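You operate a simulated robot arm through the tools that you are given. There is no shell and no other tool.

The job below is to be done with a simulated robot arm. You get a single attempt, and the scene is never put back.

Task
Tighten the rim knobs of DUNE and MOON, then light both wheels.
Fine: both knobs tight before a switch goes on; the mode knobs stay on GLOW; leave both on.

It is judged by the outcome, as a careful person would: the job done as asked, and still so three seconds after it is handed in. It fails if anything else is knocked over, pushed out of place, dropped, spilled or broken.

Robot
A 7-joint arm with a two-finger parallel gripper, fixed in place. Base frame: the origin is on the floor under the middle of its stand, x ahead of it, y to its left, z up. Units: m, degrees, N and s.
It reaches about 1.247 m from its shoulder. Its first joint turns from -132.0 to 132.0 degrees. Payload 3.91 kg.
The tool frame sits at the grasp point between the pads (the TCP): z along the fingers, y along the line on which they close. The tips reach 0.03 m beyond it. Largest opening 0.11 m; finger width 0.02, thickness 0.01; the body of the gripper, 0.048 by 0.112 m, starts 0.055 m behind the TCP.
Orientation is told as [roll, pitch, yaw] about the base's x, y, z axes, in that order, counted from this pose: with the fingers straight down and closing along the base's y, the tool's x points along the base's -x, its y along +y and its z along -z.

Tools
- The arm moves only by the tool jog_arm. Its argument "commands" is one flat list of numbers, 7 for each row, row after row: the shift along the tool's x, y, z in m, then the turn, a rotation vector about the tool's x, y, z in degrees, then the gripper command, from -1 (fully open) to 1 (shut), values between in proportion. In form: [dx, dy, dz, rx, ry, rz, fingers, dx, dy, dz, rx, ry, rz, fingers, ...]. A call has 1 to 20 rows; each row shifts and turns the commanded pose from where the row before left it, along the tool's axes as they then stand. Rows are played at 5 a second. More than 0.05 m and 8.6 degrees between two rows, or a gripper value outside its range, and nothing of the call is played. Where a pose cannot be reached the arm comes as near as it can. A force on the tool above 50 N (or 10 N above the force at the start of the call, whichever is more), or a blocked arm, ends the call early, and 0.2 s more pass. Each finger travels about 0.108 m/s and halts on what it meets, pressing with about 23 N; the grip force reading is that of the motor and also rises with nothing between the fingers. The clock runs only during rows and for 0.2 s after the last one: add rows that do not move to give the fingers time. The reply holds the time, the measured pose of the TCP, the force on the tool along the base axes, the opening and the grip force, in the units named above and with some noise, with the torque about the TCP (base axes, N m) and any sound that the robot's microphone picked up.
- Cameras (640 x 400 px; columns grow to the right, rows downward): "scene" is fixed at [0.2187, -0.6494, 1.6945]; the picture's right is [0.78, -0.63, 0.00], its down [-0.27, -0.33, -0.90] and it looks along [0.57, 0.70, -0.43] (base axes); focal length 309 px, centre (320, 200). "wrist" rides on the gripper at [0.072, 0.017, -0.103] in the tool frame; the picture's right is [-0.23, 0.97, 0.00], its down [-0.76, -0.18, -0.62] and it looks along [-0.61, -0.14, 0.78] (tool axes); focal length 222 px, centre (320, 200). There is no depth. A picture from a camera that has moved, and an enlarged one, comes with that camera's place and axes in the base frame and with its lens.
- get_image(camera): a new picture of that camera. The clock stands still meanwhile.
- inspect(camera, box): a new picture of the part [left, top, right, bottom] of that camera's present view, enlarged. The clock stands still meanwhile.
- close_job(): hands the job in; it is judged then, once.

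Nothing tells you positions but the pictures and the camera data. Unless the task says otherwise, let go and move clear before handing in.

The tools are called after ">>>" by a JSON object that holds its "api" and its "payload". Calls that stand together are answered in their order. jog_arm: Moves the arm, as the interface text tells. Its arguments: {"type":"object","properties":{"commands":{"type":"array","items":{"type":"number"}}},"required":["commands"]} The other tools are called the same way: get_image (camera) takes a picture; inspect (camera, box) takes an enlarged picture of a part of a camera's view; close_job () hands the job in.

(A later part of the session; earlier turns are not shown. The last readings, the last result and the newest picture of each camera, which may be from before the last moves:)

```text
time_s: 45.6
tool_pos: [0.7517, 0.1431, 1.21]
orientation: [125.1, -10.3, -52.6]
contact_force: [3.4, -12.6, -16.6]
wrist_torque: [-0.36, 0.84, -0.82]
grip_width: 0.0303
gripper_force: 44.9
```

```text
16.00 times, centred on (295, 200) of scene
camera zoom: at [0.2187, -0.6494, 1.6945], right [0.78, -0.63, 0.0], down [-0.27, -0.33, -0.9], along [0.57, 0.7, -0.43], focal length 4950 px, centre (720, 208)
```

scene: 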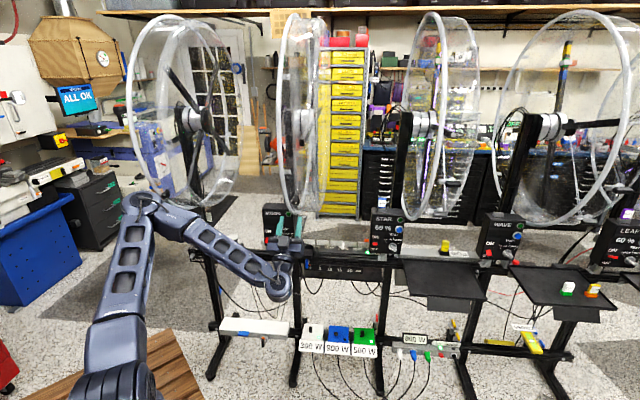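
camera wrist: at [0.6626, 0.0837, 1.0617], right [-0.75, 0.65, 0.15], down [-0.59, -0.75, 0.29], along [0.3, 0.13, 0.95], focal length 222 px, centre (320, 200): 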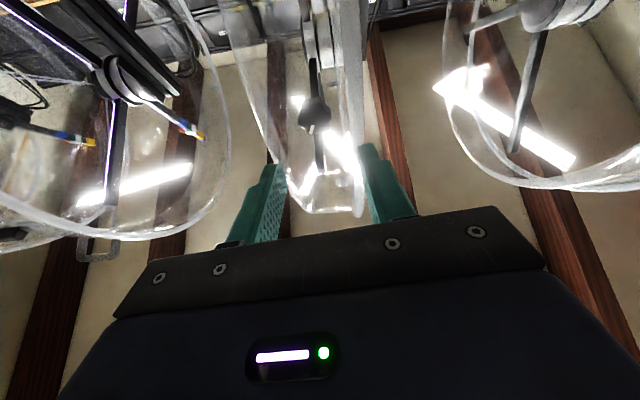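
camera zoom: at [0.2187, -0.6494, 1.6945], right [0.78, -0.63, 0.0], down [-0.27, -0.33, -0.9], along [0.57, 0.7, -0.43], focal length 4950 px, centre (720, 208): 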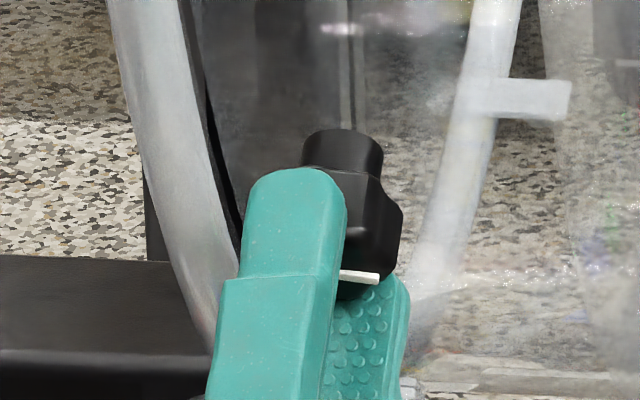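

>>> {"api": "jog_arm", "payload": {"commands": [-0.0004, -0.0006, 0, 0, 0, 5, 1, 0, 0, 0, 0, 0, 0, 1]}}

>>> {"api": "jog_arm", "payload": {"commands": [0, 0, 0, 0, 0, 5, 1, 0, 0, 0, 0, 0, 0, 1]}}

>>> {"api": "jog_arm", "payload": {"commands": [0, 0, 0, 0, 0, 5, 1, 0, 0, 0, 0, 0, 0, 1]}}

>>> {"api": "inspect", "payload": {"camera": "wrist", "box": [230, 90, 410, 202]}}

>>> {"api": "inspect", "payload": {"camera": "scene", "box": [275, 187, 315, 212]}}

```text
time_s: 46.2
tool_pos: [0.7517, 0.1432, 1.2099]
orientation: [124.8, -6.3, -49.6]
contact_force: [0.0, -5.6, -8.1]
wrist_torque: [-0.31, 0.46, -0.3]
grip_width: 0.0299
gripper_force: 45.4
```

```text
time_s: 46.8
tool_pos: [0.7513, 0.1434, 1.2097]
orientation: [124.6, -2.1, -46.8]
contact_force: [-3.4, -2.3, -4.1]
wrist_torque: [-0.6, 0.03, -0.59]
grip_width: 0.0297
gripper_force: 44.4
```

```text
time_s: 47.4
tool_pos: [0.7514, 0.1428, 1.2101]
orientation: [124.5, 2.0, -43.9]
contact_force: [4.5, 0.6, 1.6]
wrist_torque: [-0.62, 0.16, -0.48]
grip_width: 0.0302
gripper_force: 45.3
```

```text
3.56 times, centred on (320, 146) of wrist
camera zoom: at [0.6331, 0.1273, 1.1674], right [-0.2, -0.58, 0.79], down [0.25, -0.81, -0.53], along [0.95, 0.09, 0.31], focal length 790 px, centre (320, 392)
```

zoom: 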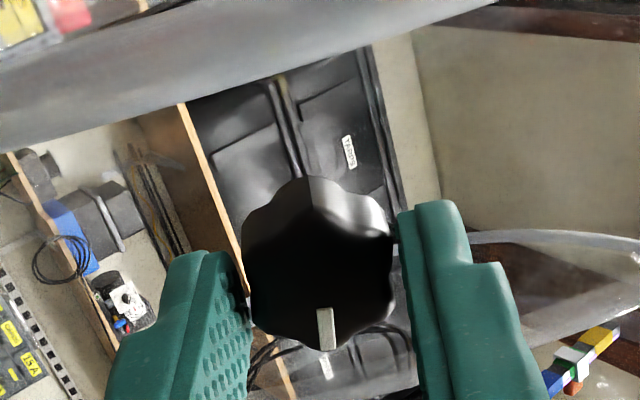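

```text
16.00 times, centred on (295, 200) of scene
camera zoom: at [0.2187, -0.6494, 1.6945], right [0.78, -0.63, 0.0], down [-0.27, -0.33, -0.9], along [0.57, 0.7, -0.43], focal length 4950 px, centre (720, 208)
```

zoom: 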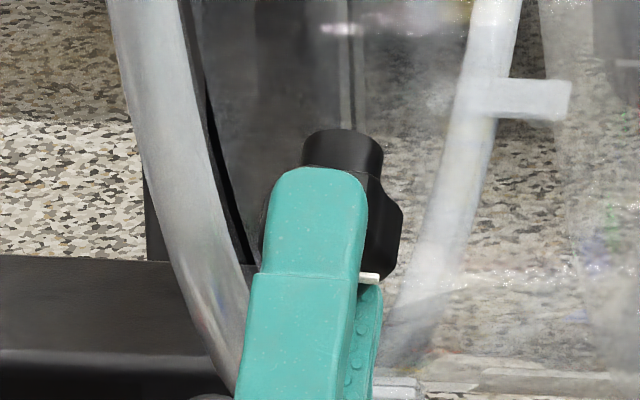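

MOON's tick stopped moving between 80° and 95° while the fingers slipped against about 0.6 N·m, as with DUNE. I'll open, back off and compare it with DUNE's final position.

>>> {"api": "jog_arm", "payload": {"commands": [0, 0, 0, 0, 0, 0, 0.1, 0, 0, 0, 0, 0, 0, 0.1, 0, 0, -0.015, 0, 0, 0, 0.1, 0, 0, -0.02, 0, 0, 0, 0.1, 0, 0, -0.02, 0, 0, 0, 0.1, 0, 0, 0, 0, 0, 0, 0.1]}}

>>> {"api": "inspect", "payload": {"camera": "scene", "box": [275, 187, 315, 212]}}

>>> {"api": "get_image", "payload": {"camera": "scene"}}

```text
time_s: 48.8
tool_pos: [0.7212, 0.1207, 1.1918]
orientation: [124.2, 2.1, -44.1]
contact_force: [0.3, -1.1, 0.2]
wrist_torque: [0.01, 0.03, -0.04]
grip_width: 0.0494
gripper_force: 0.0
out of reach, approached as far as the arm can: row 5
```

```text
16.00 times, centred on (295, 200) of scene
camera zoom: at [0.2187, -0.6494, 1.6945], right [0.78, -0.63, 0.0], down [-0.27, -0.33, -0.9], along [0.57, 0.7, -0.43], focal length 4950 px, centre (720, 208)
```

zoom: 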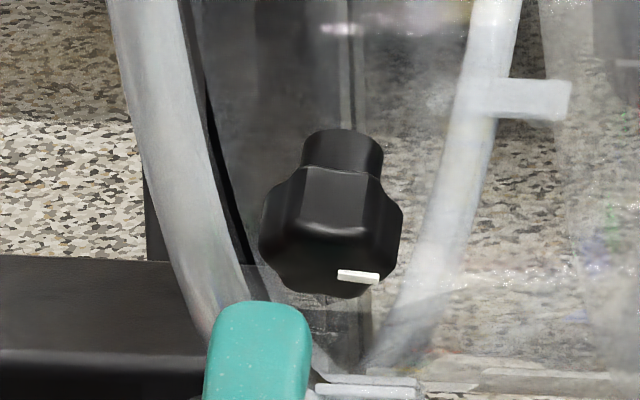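

```text
taken
```

scene: 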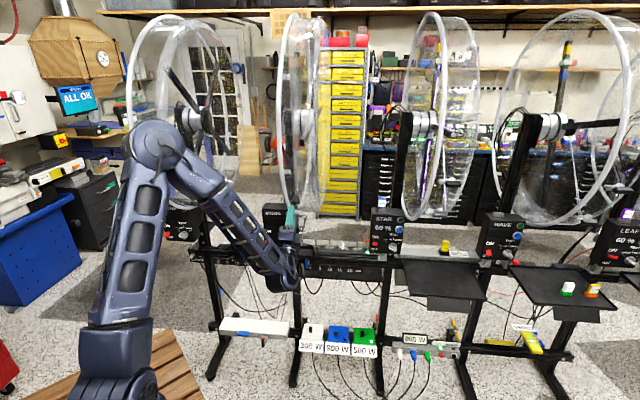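

Both ticks now point to the same angle (about 112° from up, each turned about 90°), so both rim knobs are at their tight stop. Next come the switches: I'll pitch the fingers to level while backing away from MOON's wheel.

>>> {"api": "jog_arm", "payload": {"commands": [0, 0, 0, 7, -0.6, 0, 0.1, 0, 0, 0, 7, -0.6, 0, 0.1, 0, 0, 0, 7, -0.6, 0, 0.1, 0, 0, 0, 7, -0.6, 0, 0.1, 0, 0, 0, 7, -0.6, 0, 0.1, 0, 0, 0, 0, 0, 0, 0.1]}}

>>> {"api": "get_image", "payload": {"camera": "wrist"}}

>>> {"api": "get_image", "payload": {"camera": "scene"}}

```text
time_s: 50.2
tool_pos: [0.7228, 0.1191, 1.1917]
orientation: [89.5, 2.8, -46.7]
contact_force: [-0.6, 0.9, -0.4]
wrist_torque: [0.0, -0.01, 0.01]
grip_width: 0.0494
gripper_force: 0.0
```

```text
taken
camera wrist: at [0.5985, 0.102, 1.2123], right [0.2, -0.19, 0.96], down [0.06, -0.98, -0.21], along [0.98, 0.1, -0.18], focal length 222 px, centre (320, 200)
```

wrist: 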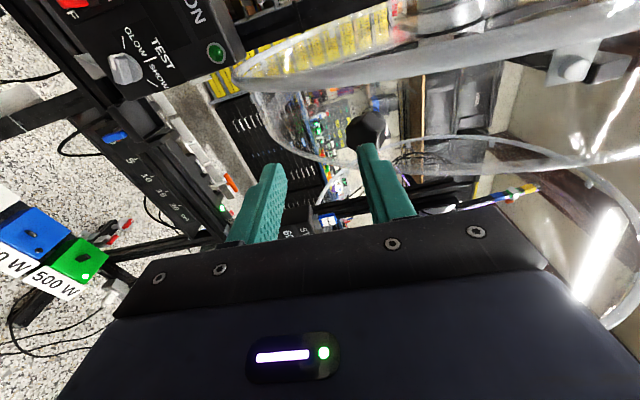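

```text
taken
```

scene: 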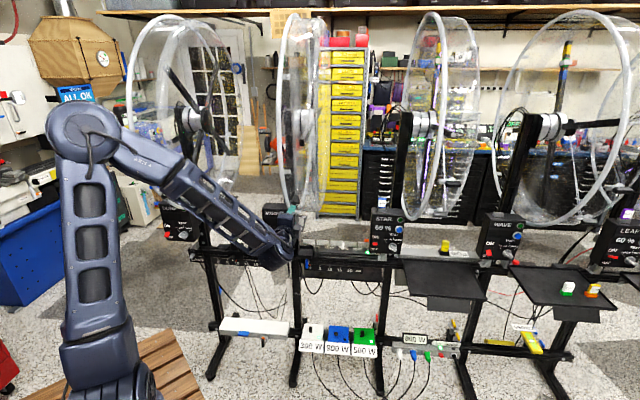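

The fingers are level now and pointing at the row. I'll move left and down to stand in front of MOON's switch, closing the fingers to use them as a pusher.

>>> {"api": "jog_arm", "payload": {"commands": [0.03, -0.033, 0, 0, 0, 0, 0.5, 0.03, -0.033, 0, 0, 0, 0, 1, 0.03, -0.033, 0, 0, 0, 0, 1, 0.03, -0.033, 0, 0, 0, 0, 1, 0.03, -0.033, 0, 0, 0, 0, 1, 0.03, -0.033, 0, 0, 0, 0, 1, 0, 0, 0, 0, 0, 0, 1]}}

>>> {"api": "get_image", "payload": {"camera": "wrist"}}

>>> {"api": "get_image", "payload": {"camera": "scene"}}

```text
time_s: 51.8
tool_pos: [0.6112, 0.2677, 1.0015]
orientation: [89.4, 2.8, -46.8]
contact_force: [0.3, -0.2, 0.1]
wrist_torque: [-0.01, 0.0, 0.01]
grip_width: 0.0
gripper_force: 23.3
out of reach, approached as far as the arm can: row 4, 5, 6
```

```text
taken
camera wrist: at [0.4876, 0.2495, 1.0225], right [0.19, -0.19, 0.96], down [0.06, -0.98, -0.21], along [0.98, 0.1, -0.18], focal length 222 px, centre (320, 200)
```

wrist: 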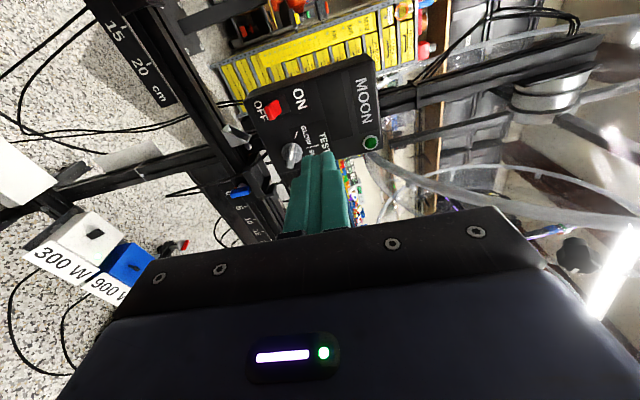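

```text
taken
```

scene: 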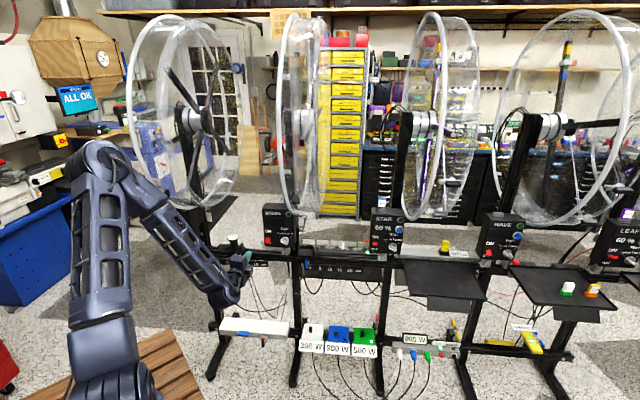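

>>> {"api": "inspect", "payload": {"camera": "wrist", "box": [230, 50, 390, 150]}}

>>> {"api": "inspect", "payload": {"camera": "wrist", "box": [240, 75, 330, 131]}}

>>> {"api": "inspect", "payload": {"camera": "scene", "box": [225, 195, 305, 245]}}

```text
4.00 times, centred on (310, 100) of wrist
camera zoom: at [0.4876, 0.2495, 1.0225], right [0.19, -0.19, 0.96], down [0.06, -0.98, -0.21], along [0.98, 0.1, -0.18], focal length 888 px, centre (360, 600)
```

zoom: 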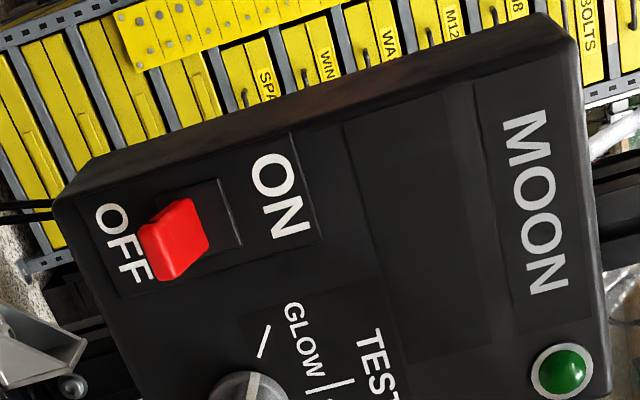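

```text
7.11 times, centred on (285, 103) of wrist
camera zoom: at [0.4876, 0.2495, 1.0225], right [0.19, -0.19, 0.96], down [0.06, -0.98, -0.21], along [0.98, 0.1, -0.18], focal length 1580 px, centre (569, 890)
```

zoom: 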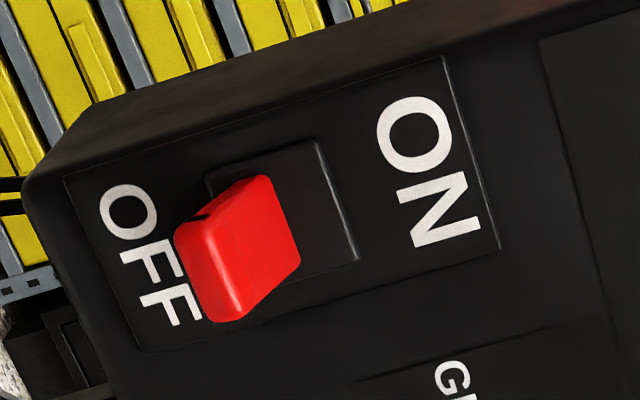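

```text
8.00 times, centred on (265, 220) of scene
camera zoom: at [0.2187, -0.6494, 1.6945], right [0.78, -0.63, 0.0], down [-0.27, -0.33, -0.9], along [0.57, 0.7, -0.43], focal length 2475 px, centre (760, 40)
```

zoom: 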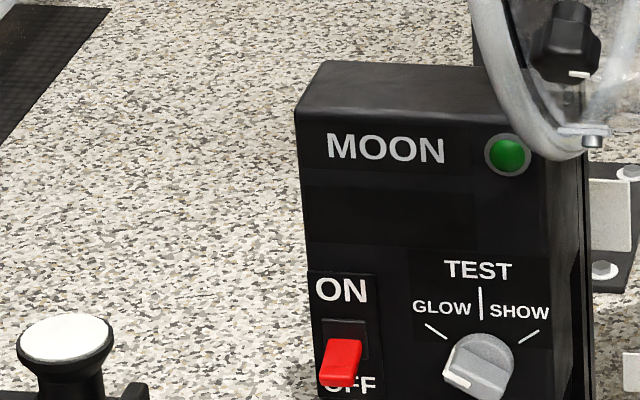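

>>> {"api": "inspect", "payload": {"camera": "wrist", "box": [262, 120, 342, 170]}}

>>> {"api": "inspect", "payload": {"camera": "scene", "box": [262, 225, 302, 250]}}

>>> {"api": "inspect", "payload": {"camera": "scene", "box": [155, 222, 195, 247]}}

>>> {"api": "inspect", "payload": {"camera": "scene", "box": [480, 225, 540, 262]}}

```text
8.00 times, centred on (302, 145) of wrist
camera zoom: at [0.4876, 0.2495, 1.0225], right [0.19, -0.19, 0.96], down [0.06, -0.98, -0.21], along [0.98, 0.1, -0.18], focal length 1777 px, centre (464, 640)
```

zoom: 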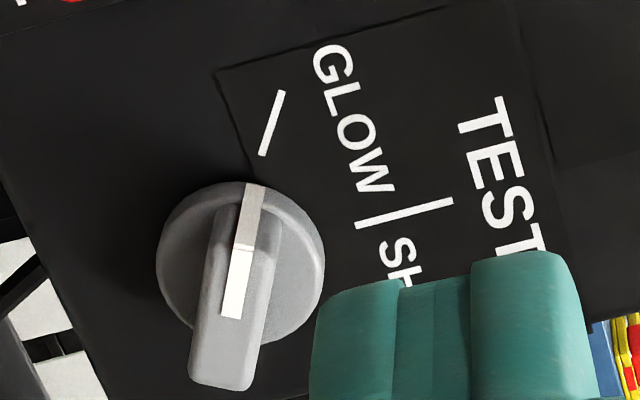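

```text
16.00 times, centred on (282, 238) of scene
camera zoom: at [0.2187, -0.6494, 1.6945], right [0.78, -0.63, 0.0], down [-0.27, -0.33, -0.9], along [0.57, 0.7, -0.43], focal length 4950 px, centre (928, -400)
```

zoom: 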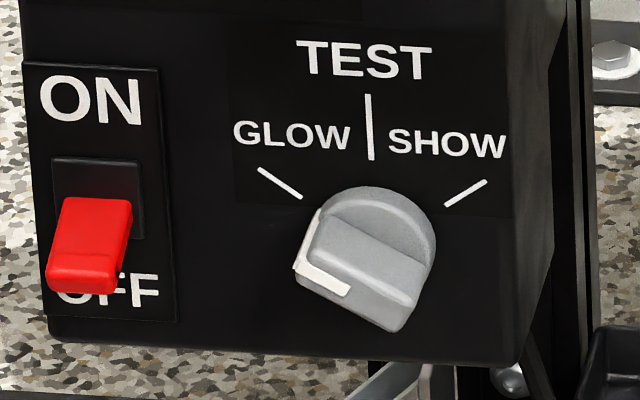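

```text
16.00 times, centred on (175, 234) of scene
camera zoom: at [0.2187, -0.6494, 1.6945], right [0.78, -0.63, 0.0], down [-0.27, -0.33, -0.9], along [0.57, 0.7, -0.43], focal length 4950 px, centre (2640, -352)
```

zoom: 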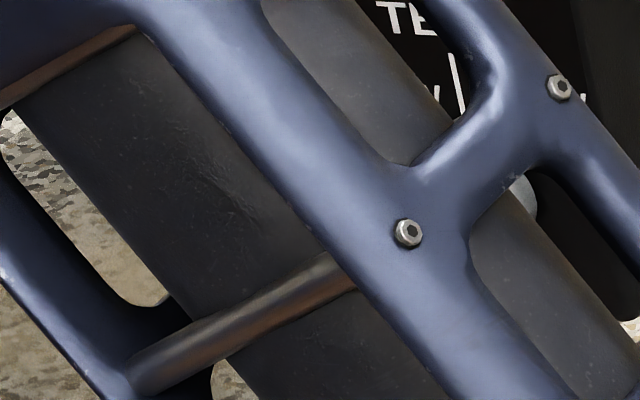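

```text
10.67 times, centred on (510, 244) of scene
camera zoom: at [0.2187, -0.6494, 1.6945], right [0.78, -0.63, 0.0], down [-0.27, -0.33, -0.9], along [0.57, 0.7, -0.43], focal length 3300 px, centre (-1707, -264)
```

zoom: 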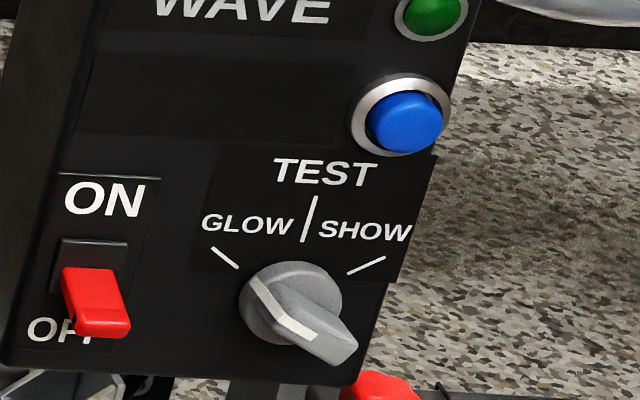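

Both mode knobs are on GLOW and both red paddles point to OFF; MOON's paddle tip is near (0.778, 0.418, 0.921), its pivot near (0.792, 0.430, 0.934), sticking out about 2 cm. I'll open the fingers 5 cm (one above, one below the paddle), come level with it and then lift it with the lower finger.

>>> {"api": "jog_arm", "payload": {"commands": [-0.003, -0.036, 0.02, 0, 0, 0, 0.1, -0.003, -0.0355, 0.02, 0, 0, 0, 0.1, 0, 0, 0.03, 0, 0, 0, 0.1, 0, 0, 0.03, 0, 0, 0, 0.1, 0, 0, 0, 0, 0, 0, 0.1]}}

>>> {"api": "get_image", "payload": {"camera": "wrist"}}

>>> {"api": "inspect", "payload": {"camera": "scene", "box": [215, 190, 315, 252]}}

```text
time_s: 53.0
tool_pos: [0.6835, 0.3331, 0.9306]
orientation: [89.4, 2.9, -46.8]
contact_force: [-0.4, 0.0, 0.1]
wrist_torque: [-0.02, -0.02, 0.0]
grip_width: 0.0496
gripper_force: 0.0
```

```text
taken
camera wrist: at [0.5602, 0.3142, 0.9508], right [0.2, -0.19, 0.96], down [0.06, -0.98, -0.21], along [0.98, 0.1, -0.18], focal length 222 px, centre (320, 200)
```

wrist: 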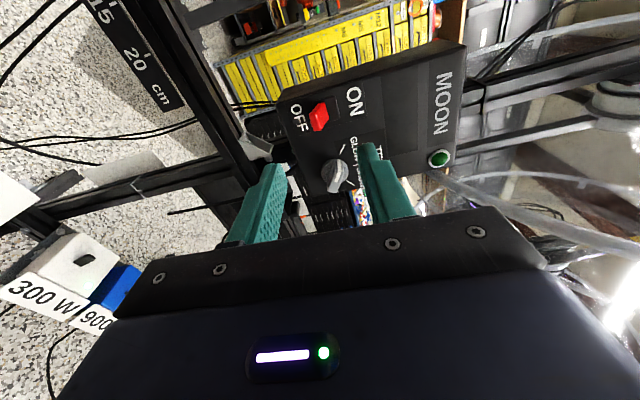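

```text
6.40 times, centred on (265, 221) of scene
camera zoom: at [0.2187, -0.6494, 1.6945], right [0.78, -0.63, 0.0], down [-0.27, -0.33, -0.9], along [0.57, 0.7, -0.43], focal length 1980 px, centre (672, 66)
```

zoom: 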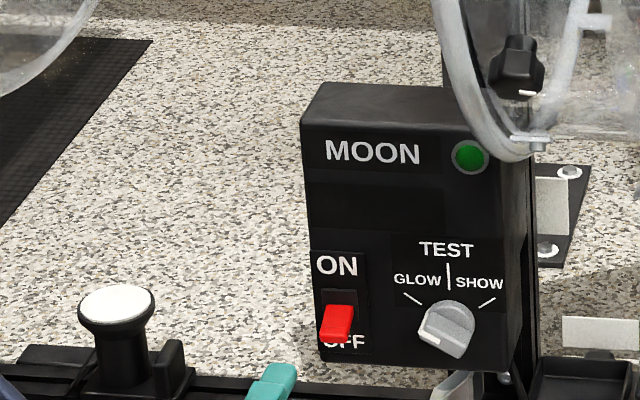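

>>> {"api": "inspect", "payload": {"camera": "wrist", "box": [220, 70, 380, 170]}}

```text
4.00 times, centred on (300, 120) of wrist
camera zoom: at [0.5602, 0.3142, 0.9508], right [0.2, -0.19, 0.96], down [0.06, -0.98, -0.21], along [0.98, 0.1, -0.18], focal length 888 px, centre (400, 520)
```

zoom: 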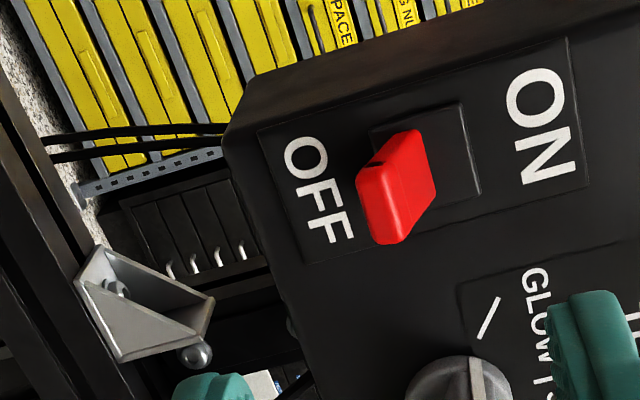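

The path to MOON's paddle is clear of the bracket and rail below. Advancing so the paddle sits between the two fingers.

>>> {"api": "jog_arm", "payload": {"commands": [-0.0015, 0, 0.03, 0, 0, 0, 0.1, -0.0015, 0, 0.03, 0, 0, 0, 0.1, 0, 0, 0.02, 0, 0, 0, 0.1, 0, 0, 0.015, 0, 0, 0, 0.1, 0, 0, 0, 0, 0, 0, 0.1]}}

>>> {"api": "inspect", "payload": {"camera": "wrist", "box": [220, 90, 420, 215]}}

>>> {"api": "inspect", "payload": {"camera": "scene", "box": [235, 205, 299, 245]}}

```text
time_s: 54.2
tool_pos: [0.7553, 0.3945, 0.9288]
orientation: [89.5, 2.8, -46.8]
contact_force: [0.1, 0.0, 0.1]
wrist_torque: [-0.01, -0.04, -0.01]
grip_width: 0.0495
gripper_force: 0.0
```

```text
3.20 times, centred on (320, 152) of wrist
camera zoom: at [0.6321, 0.3769, 0.9496], right [0.2, -0.19, 0.96], down [0.06, -0.98, -0.21], along [0.98, 0.1, -0.18], focal length 711 px, centre (320, 352)
```

zoom: 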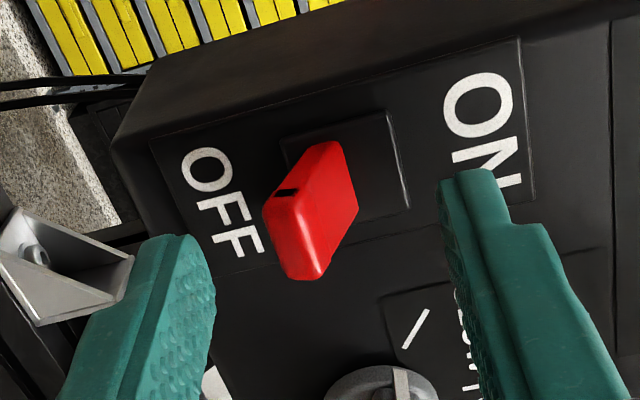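

```text
10.00 times, centred on (267, 225) of scene
camera zoom: at [0.2187, -0.6494, 1.6945], right [0.78, -0.63, 0.0], down [-0.27, -0.33, -0.9], along [0.57, 0.7, -0.43], focal length 3094 px, centre (850, -50)
```

zoom: 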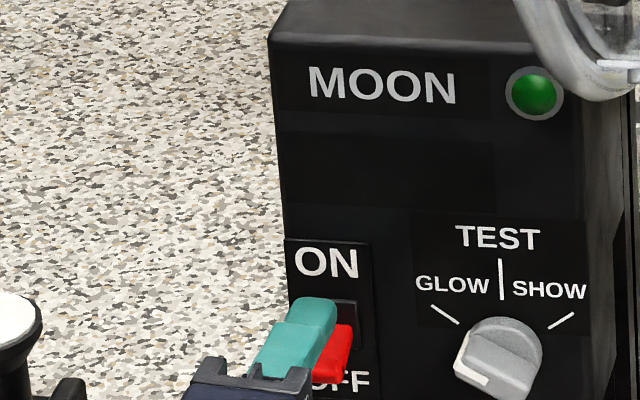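

>>> {"api": "jog_arm", "payload": {"commands": [0, 0, 0.01, 0, 0, 0, 0.1, 0, 0, 0, 0, 0, 0, 0.1]}}

>>> {"api": "inspect", "payload": {"camera": "wrist", "box": [220, 90, 420, 215]}}

>>> {"api": "inspect", "payload": {"camera": "scene", "box": [235, 205, 299, 245]}}

```text
time_s: 54.8
tool_pos: [0.7626, 0.4026, 0.9275]
orientation: [89.4, 2.8, -46.8]
contact_force: [-0.4, -0.1, 1.0]
wrist_torque: [0.0, -0.02, -0.02]
grip_width: 0.0498
gripper_force: 0.1
```

```text
3.20 times, centred on (320, 152) of wrist
camera zoom: at [0.6391, 0.3845, 0.9496], right [0.2, -0.19, 0.96], down [0.06, -0.98, -0.21], along [0.98, 0.1, -0.18], focal length 711 px, centre (320, 352)
```

zoom: 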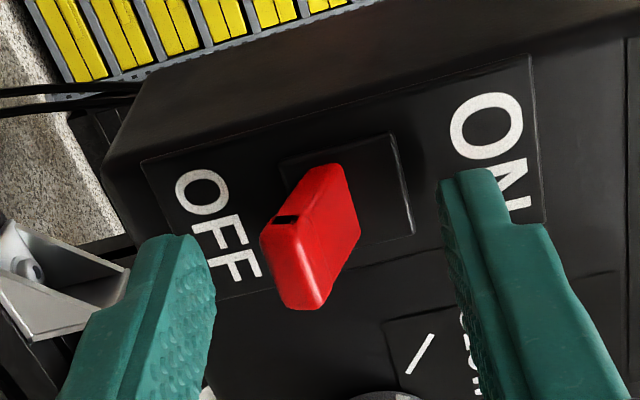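

```text
10.00 times, centred on (267, 225) of scene
camera zoom: at [0.2187, -0.6494, 1.6945], right [0.78, -0.63, 0.0], down [-0.27, -0.33, -0.9], along [0.57, 0.7, -0.43], focal length 3094 px, centre (850, -50)
```

zoom: 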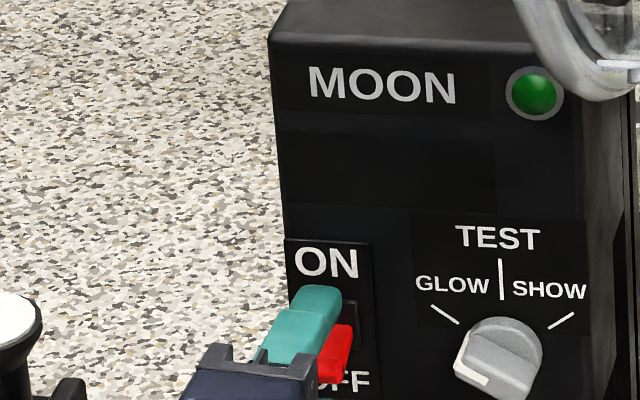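

The paddle is between the fingers. Now I lift, in small steps.

>>> {"api": "jog_arm", "payload": {"commands": [0, 0.008, 0, 0, 0, 0, 0.1, 0, 0.008, 0, 0, 0, 0, 0.1, 0, 0.006, 0, 0, 0, 0, 0.1, 0, 0, 0, 0, 0, 0, 0.1]}}

>>> {"api": "inspect", "payload": {"camera": "wrist", "box": [220, 90, 420, 215]}}

>>> {"api": "inspect", "payload": {"camera": "scene", "box": [235, 205, 299, 245]}}

```text
time_s: 55.8
tool_pos: [0.7634, 0.401, 0.9505]
orientation: [89.5, 2.9, -46.8]
contact_force: [-0.2, -0.5, 0.1]
wrist_torque: [0.01, -0.02, -0.04]
grip_width: 0.0498
gripper_force: 0.0
```

```text
3.20 times, centred on (320, 152) of wrist
camera zoom: at [0.6391, 0.3831, 0.9712], right [0.2, -0.19, 0.96], down [0.06, -0.98, -0.21], along [0.98, 0.1, -0.18], focal length 711 px, centre (320, 352)
```

zoom: 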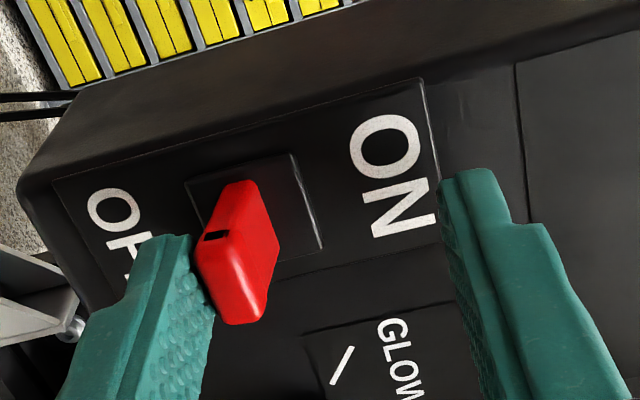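

```text
10.00 times, centred on (267, 225) of scene
camera zoom: at [0.2187, -0.6494, 1.6945], right [0.78, -0.63, 0.0], down [-0.27, -0.33, -0.9], along [0.57, 0.7, -0.43], focal length 3094 px, centre (850, -50)
```

zoom: 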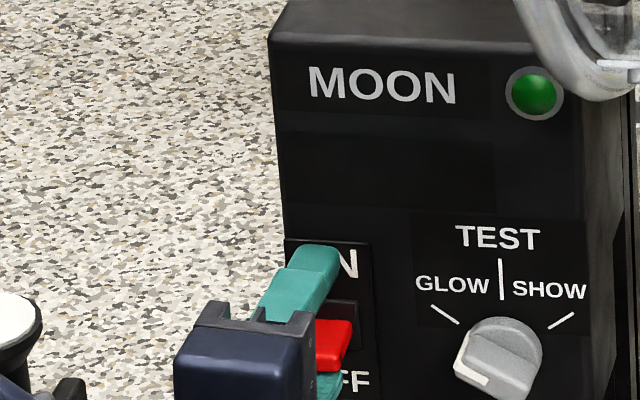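

>>> {"api": "jog_arm", "payload": {"commands": [0, 0.006, 0, 0, 0, 0, 0.1, 0, 0.006, 0, 0, 0, 0, 0.1, 0, 0, 0, 0, 0, 0, 0.1]}}

>>> {"api": "inspect", "payload": {"camera": "wrist", "box": [220, 90, 420, 215]}}

>>> {"api": "inspect", "payload": {"camera": "scene", "box": [235, 205, 299, 245]}}

```text
time_s: 56.6
tool_pos: [0.7624, 0.4009, 0.9614]
orientation: [89.4, 2.8, -46.9]
contact_force: [-0.1, -0.6, -0.3]
wrist_torque: [-0.02, -0.02, 0.02]
grip_width: 0.0496
gripper_force: 0.0
```

```text
3.20 times, centred on (320, 152) of wrist
camera zoom: at [0.6387, 0.3834, 0.9832], right [0.2, -0.19, 0.96], down [0.06, -0.98, -0.21], along [0.98, 0.1, -0.18], focal length 711 px, centre (320, 352)
```

zoom: 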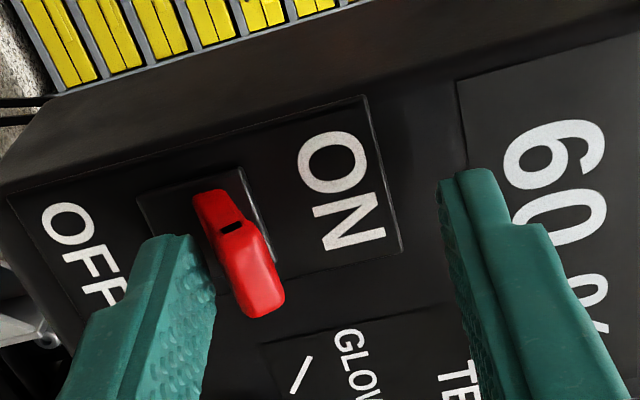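

```text
10.00 times, centred on (267, 225) of scene
camera zoom: at [0.2187, -0.6494, 1.6945], right [0.78, -0.63, 0.0], down [-0.27, -0.33, -0.9], along [0.57, 0.7, -0.43], focal length 3094 px, centre (850, -50)
```

zoom: 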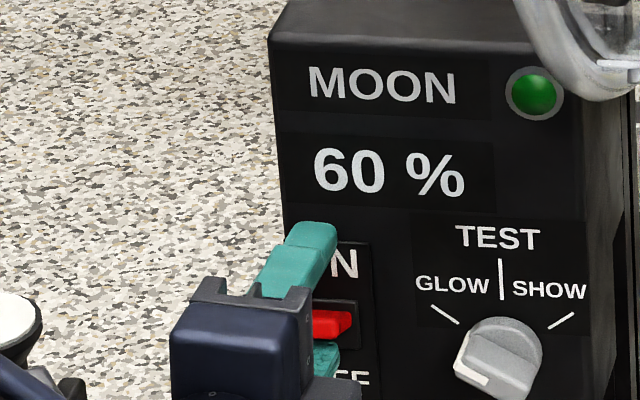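

MOON's paddle flipped up and its display now shows "60 %", like the other lit boxes. I'll back straight out and look at the whole scene.

>>> {"api": "jog_arm", "payload": {"commands": [0, 0, -0.02, 0, 0, 0, 0.1, 0, 0, -0.04, 0, 0, 0, 0.1, 0, 0, -0.045, 0, 0, 0, 0.1, 0, 0, -0.045, 0, 0, 0, 0.1, 0, 0, 0, 0, 0, 0, 0.1]}}

>>> {"api": "get_image", "payload": {"camera": "scene"}}

>>> {"api": "get_image", "payload": {"camera": "wrist"}}

>>> {"api": "inspect", "payload": {"camera": "scene", "box": [225, 190, 325, 252]}}

```text
time_s: 57.8
tool_pos: [0.6553, 0.2975, 0.9617]
orientation: [89.4, 2.8, -46.8]
contact_force: [-0.4, 0.5, 0.5]
wrist_torque: [0.0, 0.01, -0.01]
grip_width: 0.0496
gripper_force: 0.1
```

```text
taken
```

scene: 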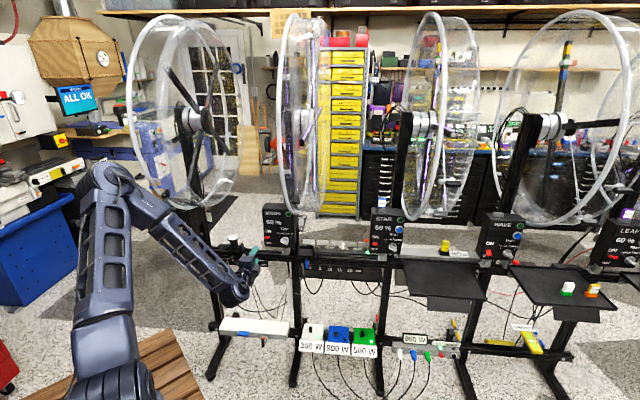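

```text
taken
camera wrist: at [0.5312, 0.2803, 0.9831], right [0.2, -0.19, 0.96], down [0.06, -0.98, -0.21], along [0.98, 0.1, -0.18], focal length 222 px, centre (320, 200)
```

wrist: 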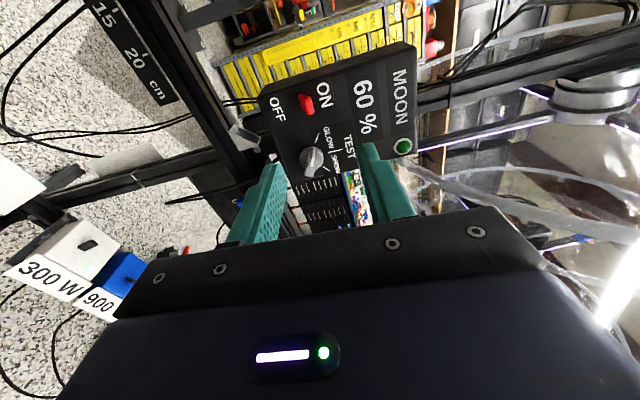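

```text
6.40 times, centred on (275, 221) of scene
camera zoom: at [0.2187, -0.6494, 1.6945], right [0.78, -0.63, 0.0], down [-0.27, -0.33, -0.9], along [0.57, 0.7, -0.43], focal length 1980 px, centre (608, 66)
```

zoom: 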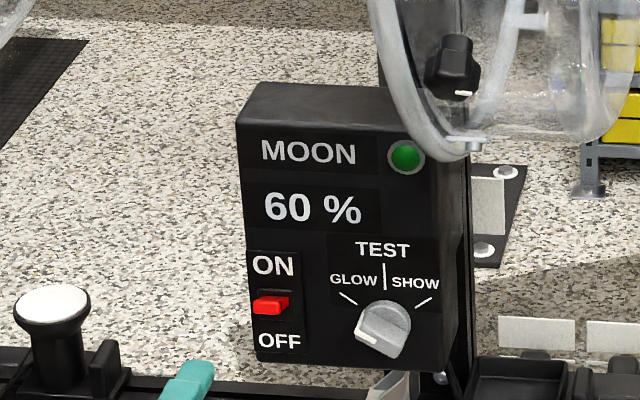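

MOON is on with its knob still tight and mode on GLOW. Now I'll travel left along the row to DUNE's switch.

>>> {"api": "jog_arm", "payload": {"commands": [0.045, 0, 0, 0, 0, 0, 0.1, 0.045, 0, 0, 0, 0, 0, 0.1, 0.045, 0, 0, 0, 0, 0, 0.1, 0.045, 0, 0, 0, 0, 0, 0.1, 0.045, 0, 0, 0, 0, 0, 0.1, 0, 0, 0, 0, 0, 0, 0.1]}}

>>> {"api": "get_image", "payload": {"camera": "scene"}}

>>> {"api": "get_image", "payload": {"camera": "wrist"}}

```text
time_s: 59.2
tool_pos: [0.498, 0.4615, 0.9743]
orientation: [89.2, 3.0, -46.8]
contact_force: [1.5, -0.5, 0.6]
wrist_torque: [0.0, -0.01, -0.01]
grip_width: 0.0495
gripper_force: 0.1
```

```text
taken
```

scene: 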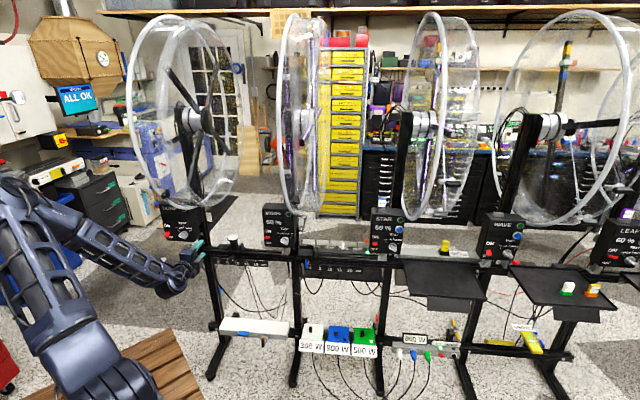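

```text
taken
camera wrist: at [0.3744, 0.4438, 0.9953], right [0.2, -0.19, 0.96], down [0.06, -0.98, -0.21], along [0.98, 0.1, -0.18], focal length 222 px, centre (320, 200)
```

wrist: 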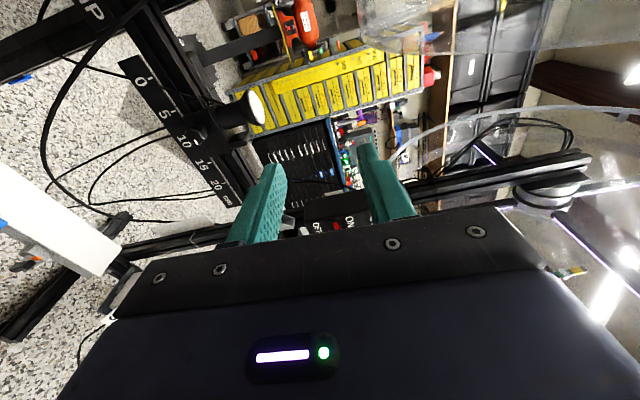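

>>> {"api": "jog_arm", "payload": {"commands": [0.045, 0, -0.002, 0, 0, 0, 0.1, 0.045, 0, -0.002, 0, 0, 0, 0.1, 0.045, 0, -0.002, 0, 0, 0, 0.1, 0.045, 0, -0.002, 0, 0, 0, 0.1, 0.045, 0, -0.002, 0, 0, 0, 0.1, 0.022, -0.02, 0, 0, 0, 0, 0.1, 0, 0, 0, 0, 0, 0, 0.1]}}

>>> {"api": "get_image", "payload": {"camera": "scene"}}

>>> {"api": "get_image", "payload": {"camera": "wrist"}}

```text
time_s: 60.8
tool_pos: [0.3211, 0.6349, 0.9673]
orientation: [89.4, 2.8, -46.8]
contact_force: [0.6, -0.3, 0.8]
wrist_torque: [0.0, 0.02, 0.03]
grip_width: 0.0494
gripper_force: 0.0
```

```text
taken
```

scene: 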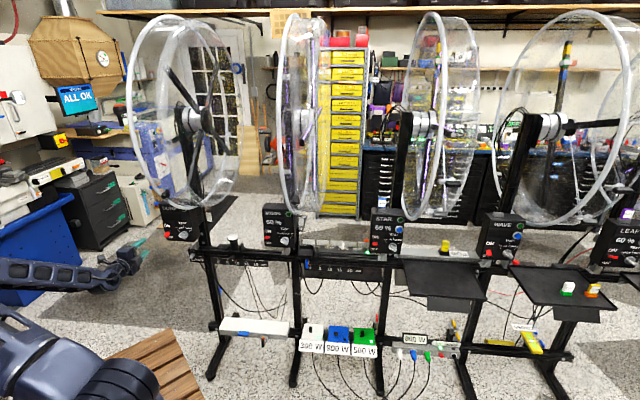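

```text
taken
camera wrist: at [0.1968, 0.6176, 0.9887], right [0.2, -0.19, 0.96], down [0.06, -0.98, -0.21], along [0.98, 0.1, -0.18], focal length 222 px, centre (320, 200)
```

wrist: 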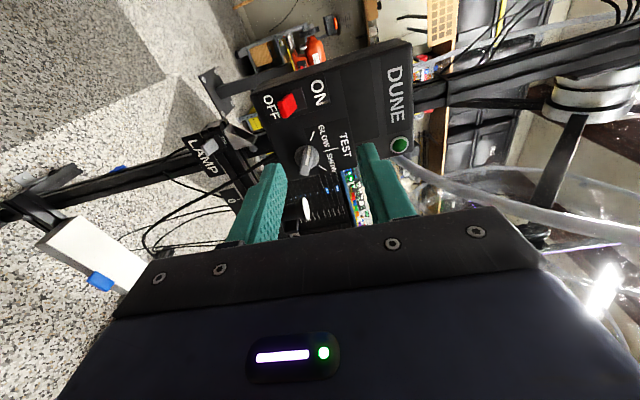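

>>> {"api": "inspect", "payload": {"camera": "wrist", "box": [240, 70, 340, 132]}}

>>> {"api": "inspect", "payload": {"camera": "scene", "box": [155, 222, 195, 247]}}

```text
6.40 times, centred on (290, 101) of wrist
camera zoom: at [0.1968, 0.6176, 0.9887], right [0.2, -0.19, 0.96], down [0.06, -0.98, -0.21], along [0.98, 0.1, -0.18], focal length 1422 px, centre (512, 834)
```

zoom: 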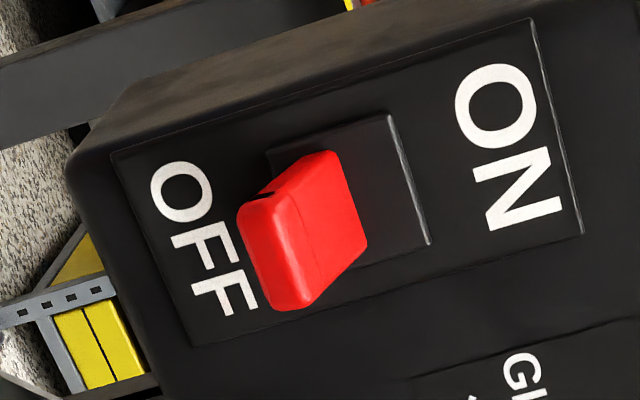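

```text
16.00 times, centred on (175, 234) of scene
camera zoom: at [0.2187, -0.6494, 1.6945], right [0.78, -0.63, 0.0], down [-0.27, -0.33, -0.9], along [0.57, 0.7, -0.43], focal length 4950 px, centre (2640, -352)
```

zoom: 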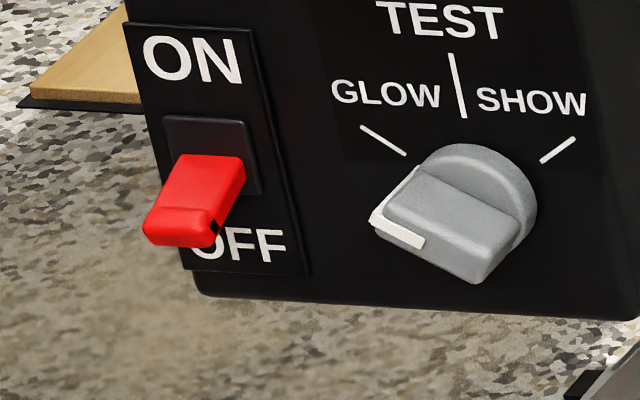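

DUNE's paddle tip is near (0.436, 0.755, 0.922), the same layout as MOON's. I'll lower to the same relative height and advance.

>>> {"api": "jog_arm", "payload": {"commands": [0.003, -0.02, 0.02, 0, 0, 0, 0.1, 0.0025, -0.019, 0.02, 0, 0, 0, 0.1, 0, 0, 0.03, 0, 0, 0, 0.1, 0, 0, 0.03, 0, 0, 0, 0.1, 0, 0, 0.02, 0, 0, 0, 0.1, 0, 0, 0, 0, 0, 0, 0.1]}}

>>> {"api": "inspect", "payload": {"camera": "wrist", "box": [220, 90, 420, 215]}}

>>> {"api": "inspect", "payload": {"camera": "scene", "box": [135, 200, 199, 240]}}

```text
time_s: 62.2
tool_pos: [0.4049, 0.7236, 0.9264]
orientation: [89.6, 2.8, -46.8]
contact_force: [0.6, -0.5, -0.2]
wrist_torque: [0.04, 0.0, -0.01]
grip_width: 0.0495
gripper_force: 0.1
```

```text
3.20 times, centred on (320, 152) of wrist
camera zoom: at [0.2812, 0.7053, 0.9478], right [0.2, -0.19, 0.96], down [0.06, -0.98, -0.21], along [0.98, 0.1, -0.18], focal length 711 px, centre (320, 352)
```

zoom: 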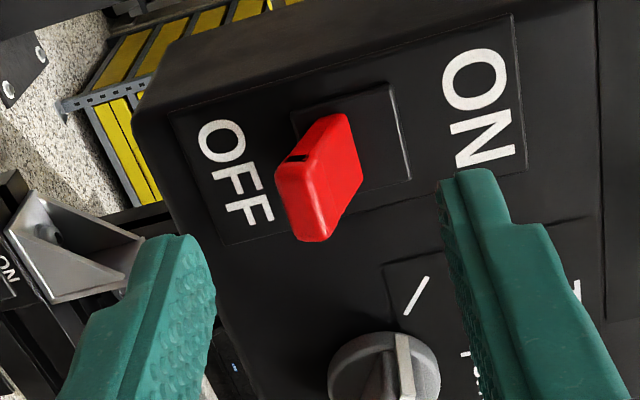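

```text
10.00 times, centred on (167, 220) of scene
camera zoom: at [0.2187, -0.6494, 1.6945], right [0.78, -0.63, 0.0], down [-0.27, -0.33, -0.9], along [0.57, 0.7, -0.43], focal length 3094 px, centre (1850, 0)
```

zoom: 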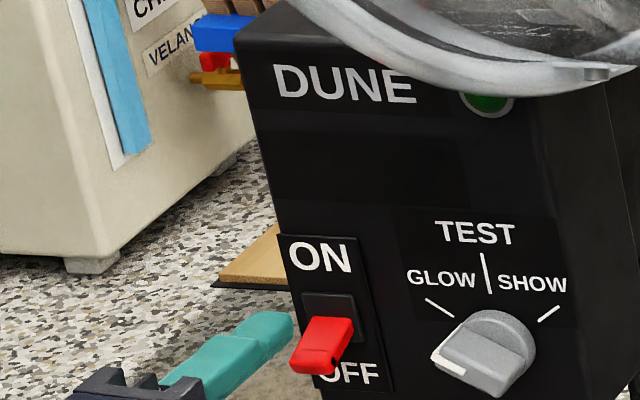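

>>> {"api": "jog_arm", "payload": {"commands": [0, 0, 0.013, 0, 0, 0, 0.1, 0, 0, 0.012, 0, 0, 0, 0.1, 0, 0, 0, 0, 0, 0, 0.1]}}

>>> {"api": "inspect", "payload": {"camera": "wrist", "box": [220, 90, 420, 215]}}

>>> {"api": "inspect", "payload": {"camera": "scene", "box": [135, 200, 199, 240]}}

```text
time_s: 63.0
tool_pos: [0.4219, 0.7388, 0.9274]
orientation: [89.4, 2.8, -46.9]
contact_force: [0.4, 0.2, 1.0]
wrist_torque: [-0.01, -0.01, 0.02]
grip_width: 0.0494
gripper_force: 0.1
```

```text
3.20 times, centred on (320, 152) of wrist
camera zoom: at [0.2996, 0.7213, 0.948], right [0.2, -0.19, 0.96], down [0.06, -0.98, -0.21], along [0.98, 0.1, -0.18], focal length 711 px, centre (320, 352)
```

zoom: 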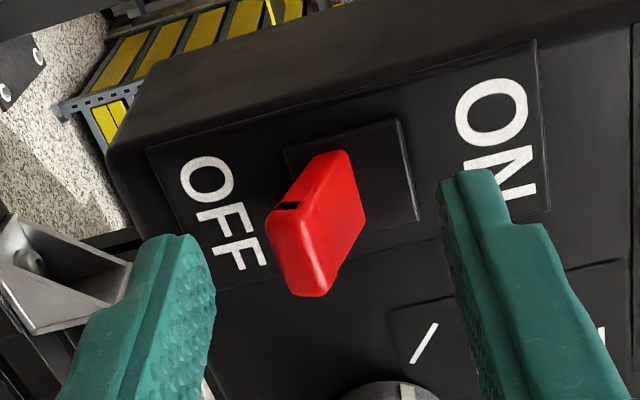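

```text
10.00 times, centred on (167, 220) of scene
camera zoom: at [0.2187, -0.6494, 1.6945], right [0.78, -0.63, 0.0], down [-0.27, -0.33, -0.9], along [0.57, 0.7, -0.43], focal length 3094 px, centre (1850, 0)
```

zoom: 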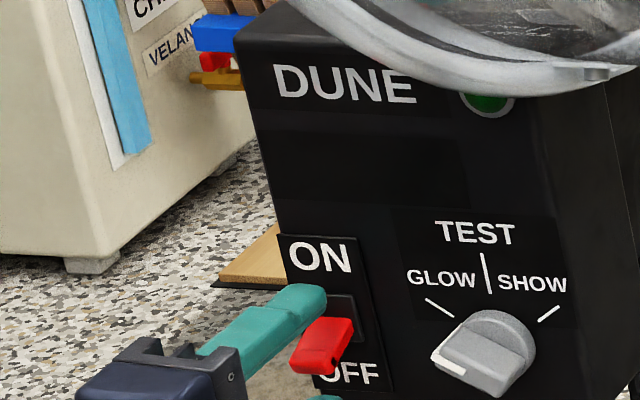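

>>> {"api": "jog_arm", "payload": {"commands": [0, 0, 0.003, 0, 0, 0, 0.1, 0, 0.008, 0, 0, 0, 0, 0.1, 0, 0.008, 0, 0, 0, 0, 0.1, 0, 0.006, 0, 0, 0, 0, 0.1, 0, 0.006, 0, 0, 0, 0, 0.1, 0, 0.006, 0, 0, 0, 0, 0.1, 0, 0, 0, 0, 0, 0, 0.1]}}

>>> {"api": "inspect", "payload": {"camera": "wrist", "box": [220, 90, 420, 215]}}

>>> {"api": "inspect", "payload": {"camera": "scene", "box": [135, 200, 199, 240]}}

```text
time_s: 64.6
tool_pos: [0.4261, 0.7396, 0.9601]
orientation: [89.5, 2.8, -46.8]
contact_force: [-0.1, 0.5, -0.4]
wrist_torque: [0.0, -0.02, 0.0]
grip_width: 0.0495
gripper_force: 0.2
```

```text
3.20 times, centred on (320, 152) of wrist
camera zoom: at [0.3025, 0.7224, 0.9817], right [0.19, -0.19, 0.96], down [0.06, -0.98, -0.21], along [0.98, 0.1, -0.18], focal length 711 px, centre (320, 352)
```

zoom: 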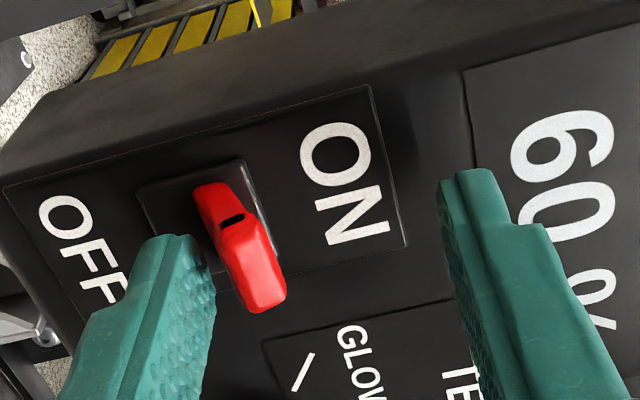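

```text
10.00 times, centred on (167, 220) of scene
camera zoom: at [0.2187, -0.6494, 1.6945], right [0.78, -0.63, 0.0], down [-0.27, -0.33, -0.9], along [0.57, 0.7, -0.43], focal length 3094 px, centre (1850, 0)
```

zoom: 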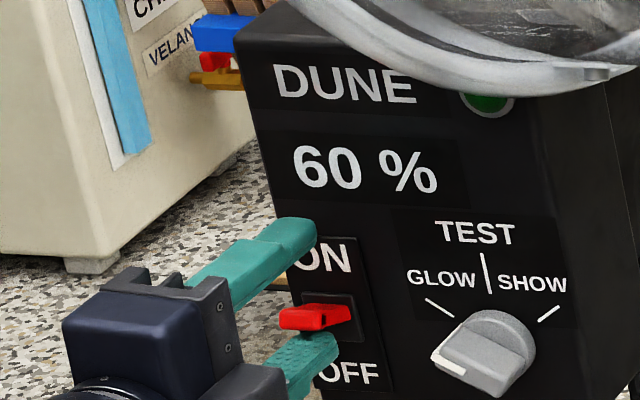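

DUNE's paddle is up and it shows "60 %". Backing straight out and clear of the row, then a full check.

>>> {"api": "jog_arm", "payload": {"commands": [0, 0, -0.02, 0, 0, 0, 0.1, 0, 0, -0.04, 0, 0, 0, 0.1, 0, 0, -0.045, 0, 0, 0, 0.1, 0, 0, -0.045, 0, 0, 0, 0.1, 0, 0, -0.02, 0, 0, 0, 0.1, 0, 0, 0, 0, 0, 0, 0.1]}}

>>> {"api": "get_image", "payload": {"camera": "scene"}}

>>> {"api": "inspect", "payload": {"camera": "scene", "box": [140, 180, 240, 242]}}

>>> {"api": "inspect", "payload": {"camera": "scene", "box": [235, 185, 335, 247]}}

>>> {"api": "inspect", "payload": {"camera": "scene", "box": [110, 0, 350, 150]}}

```text
time_s: 66.0
tool_pos: [0.3034, 0.6238, 0.9606]
orientation: [89.4, 2.8, -46.8]
contact_force: [0.1, 0.1, 0.9]
wrist_torque: [0.01, 0.0, 0.02]
grip_width: 0.0495
gripper_force: 0.1
```

```text
taken
```

scene: 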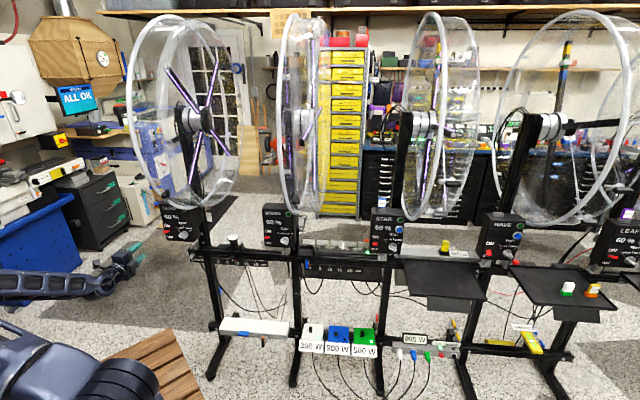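

```text
6.40 times, centred on (190, 211) of scene
camera zoom: at [0.2187, -0.6494, 1.6945], right [0.78, -0.63, 0.0], down [-0.27, -0.33, -0.9], along [0.57, 0.7, -0.43], focal length 1980 px, centre (1152, 130)
```

zoom: 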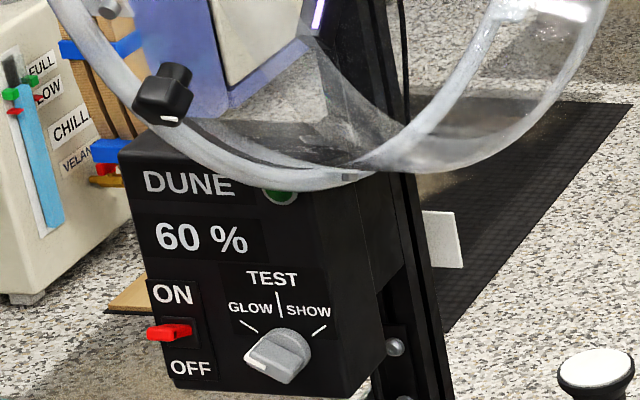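

```text
6.40 times, centred on (285, 216) of scene
camera zoom: at [0.2187, -0.6494, 1.6945], right [0.78, -0.63, 0.0], down [-0.27, -0.33, -0.9], along [0.57, 0.7, -0.43], focal length 1980 px, centre (544, 98)
```

zoom: 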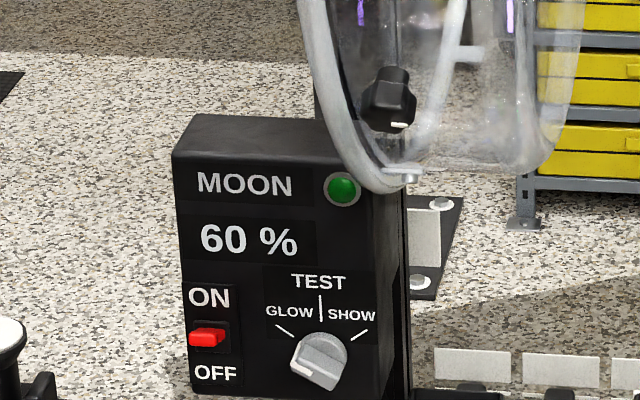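

```text
2.67 times, centred on (230, 75) of scene
camera zoom: at [0.2187, -0.6494, 1.6945], right [0.78, -0.63, 0.0], down [-0.27, -0.33, -0.9], along [0.57, 0.7, -0.43], focal length 825 px, centre (560, 533)
```

zoom: 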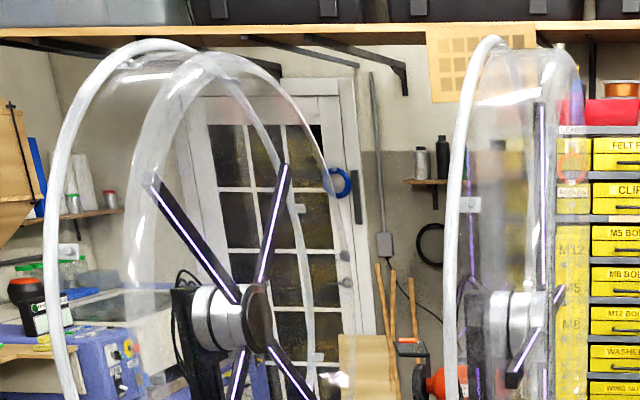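

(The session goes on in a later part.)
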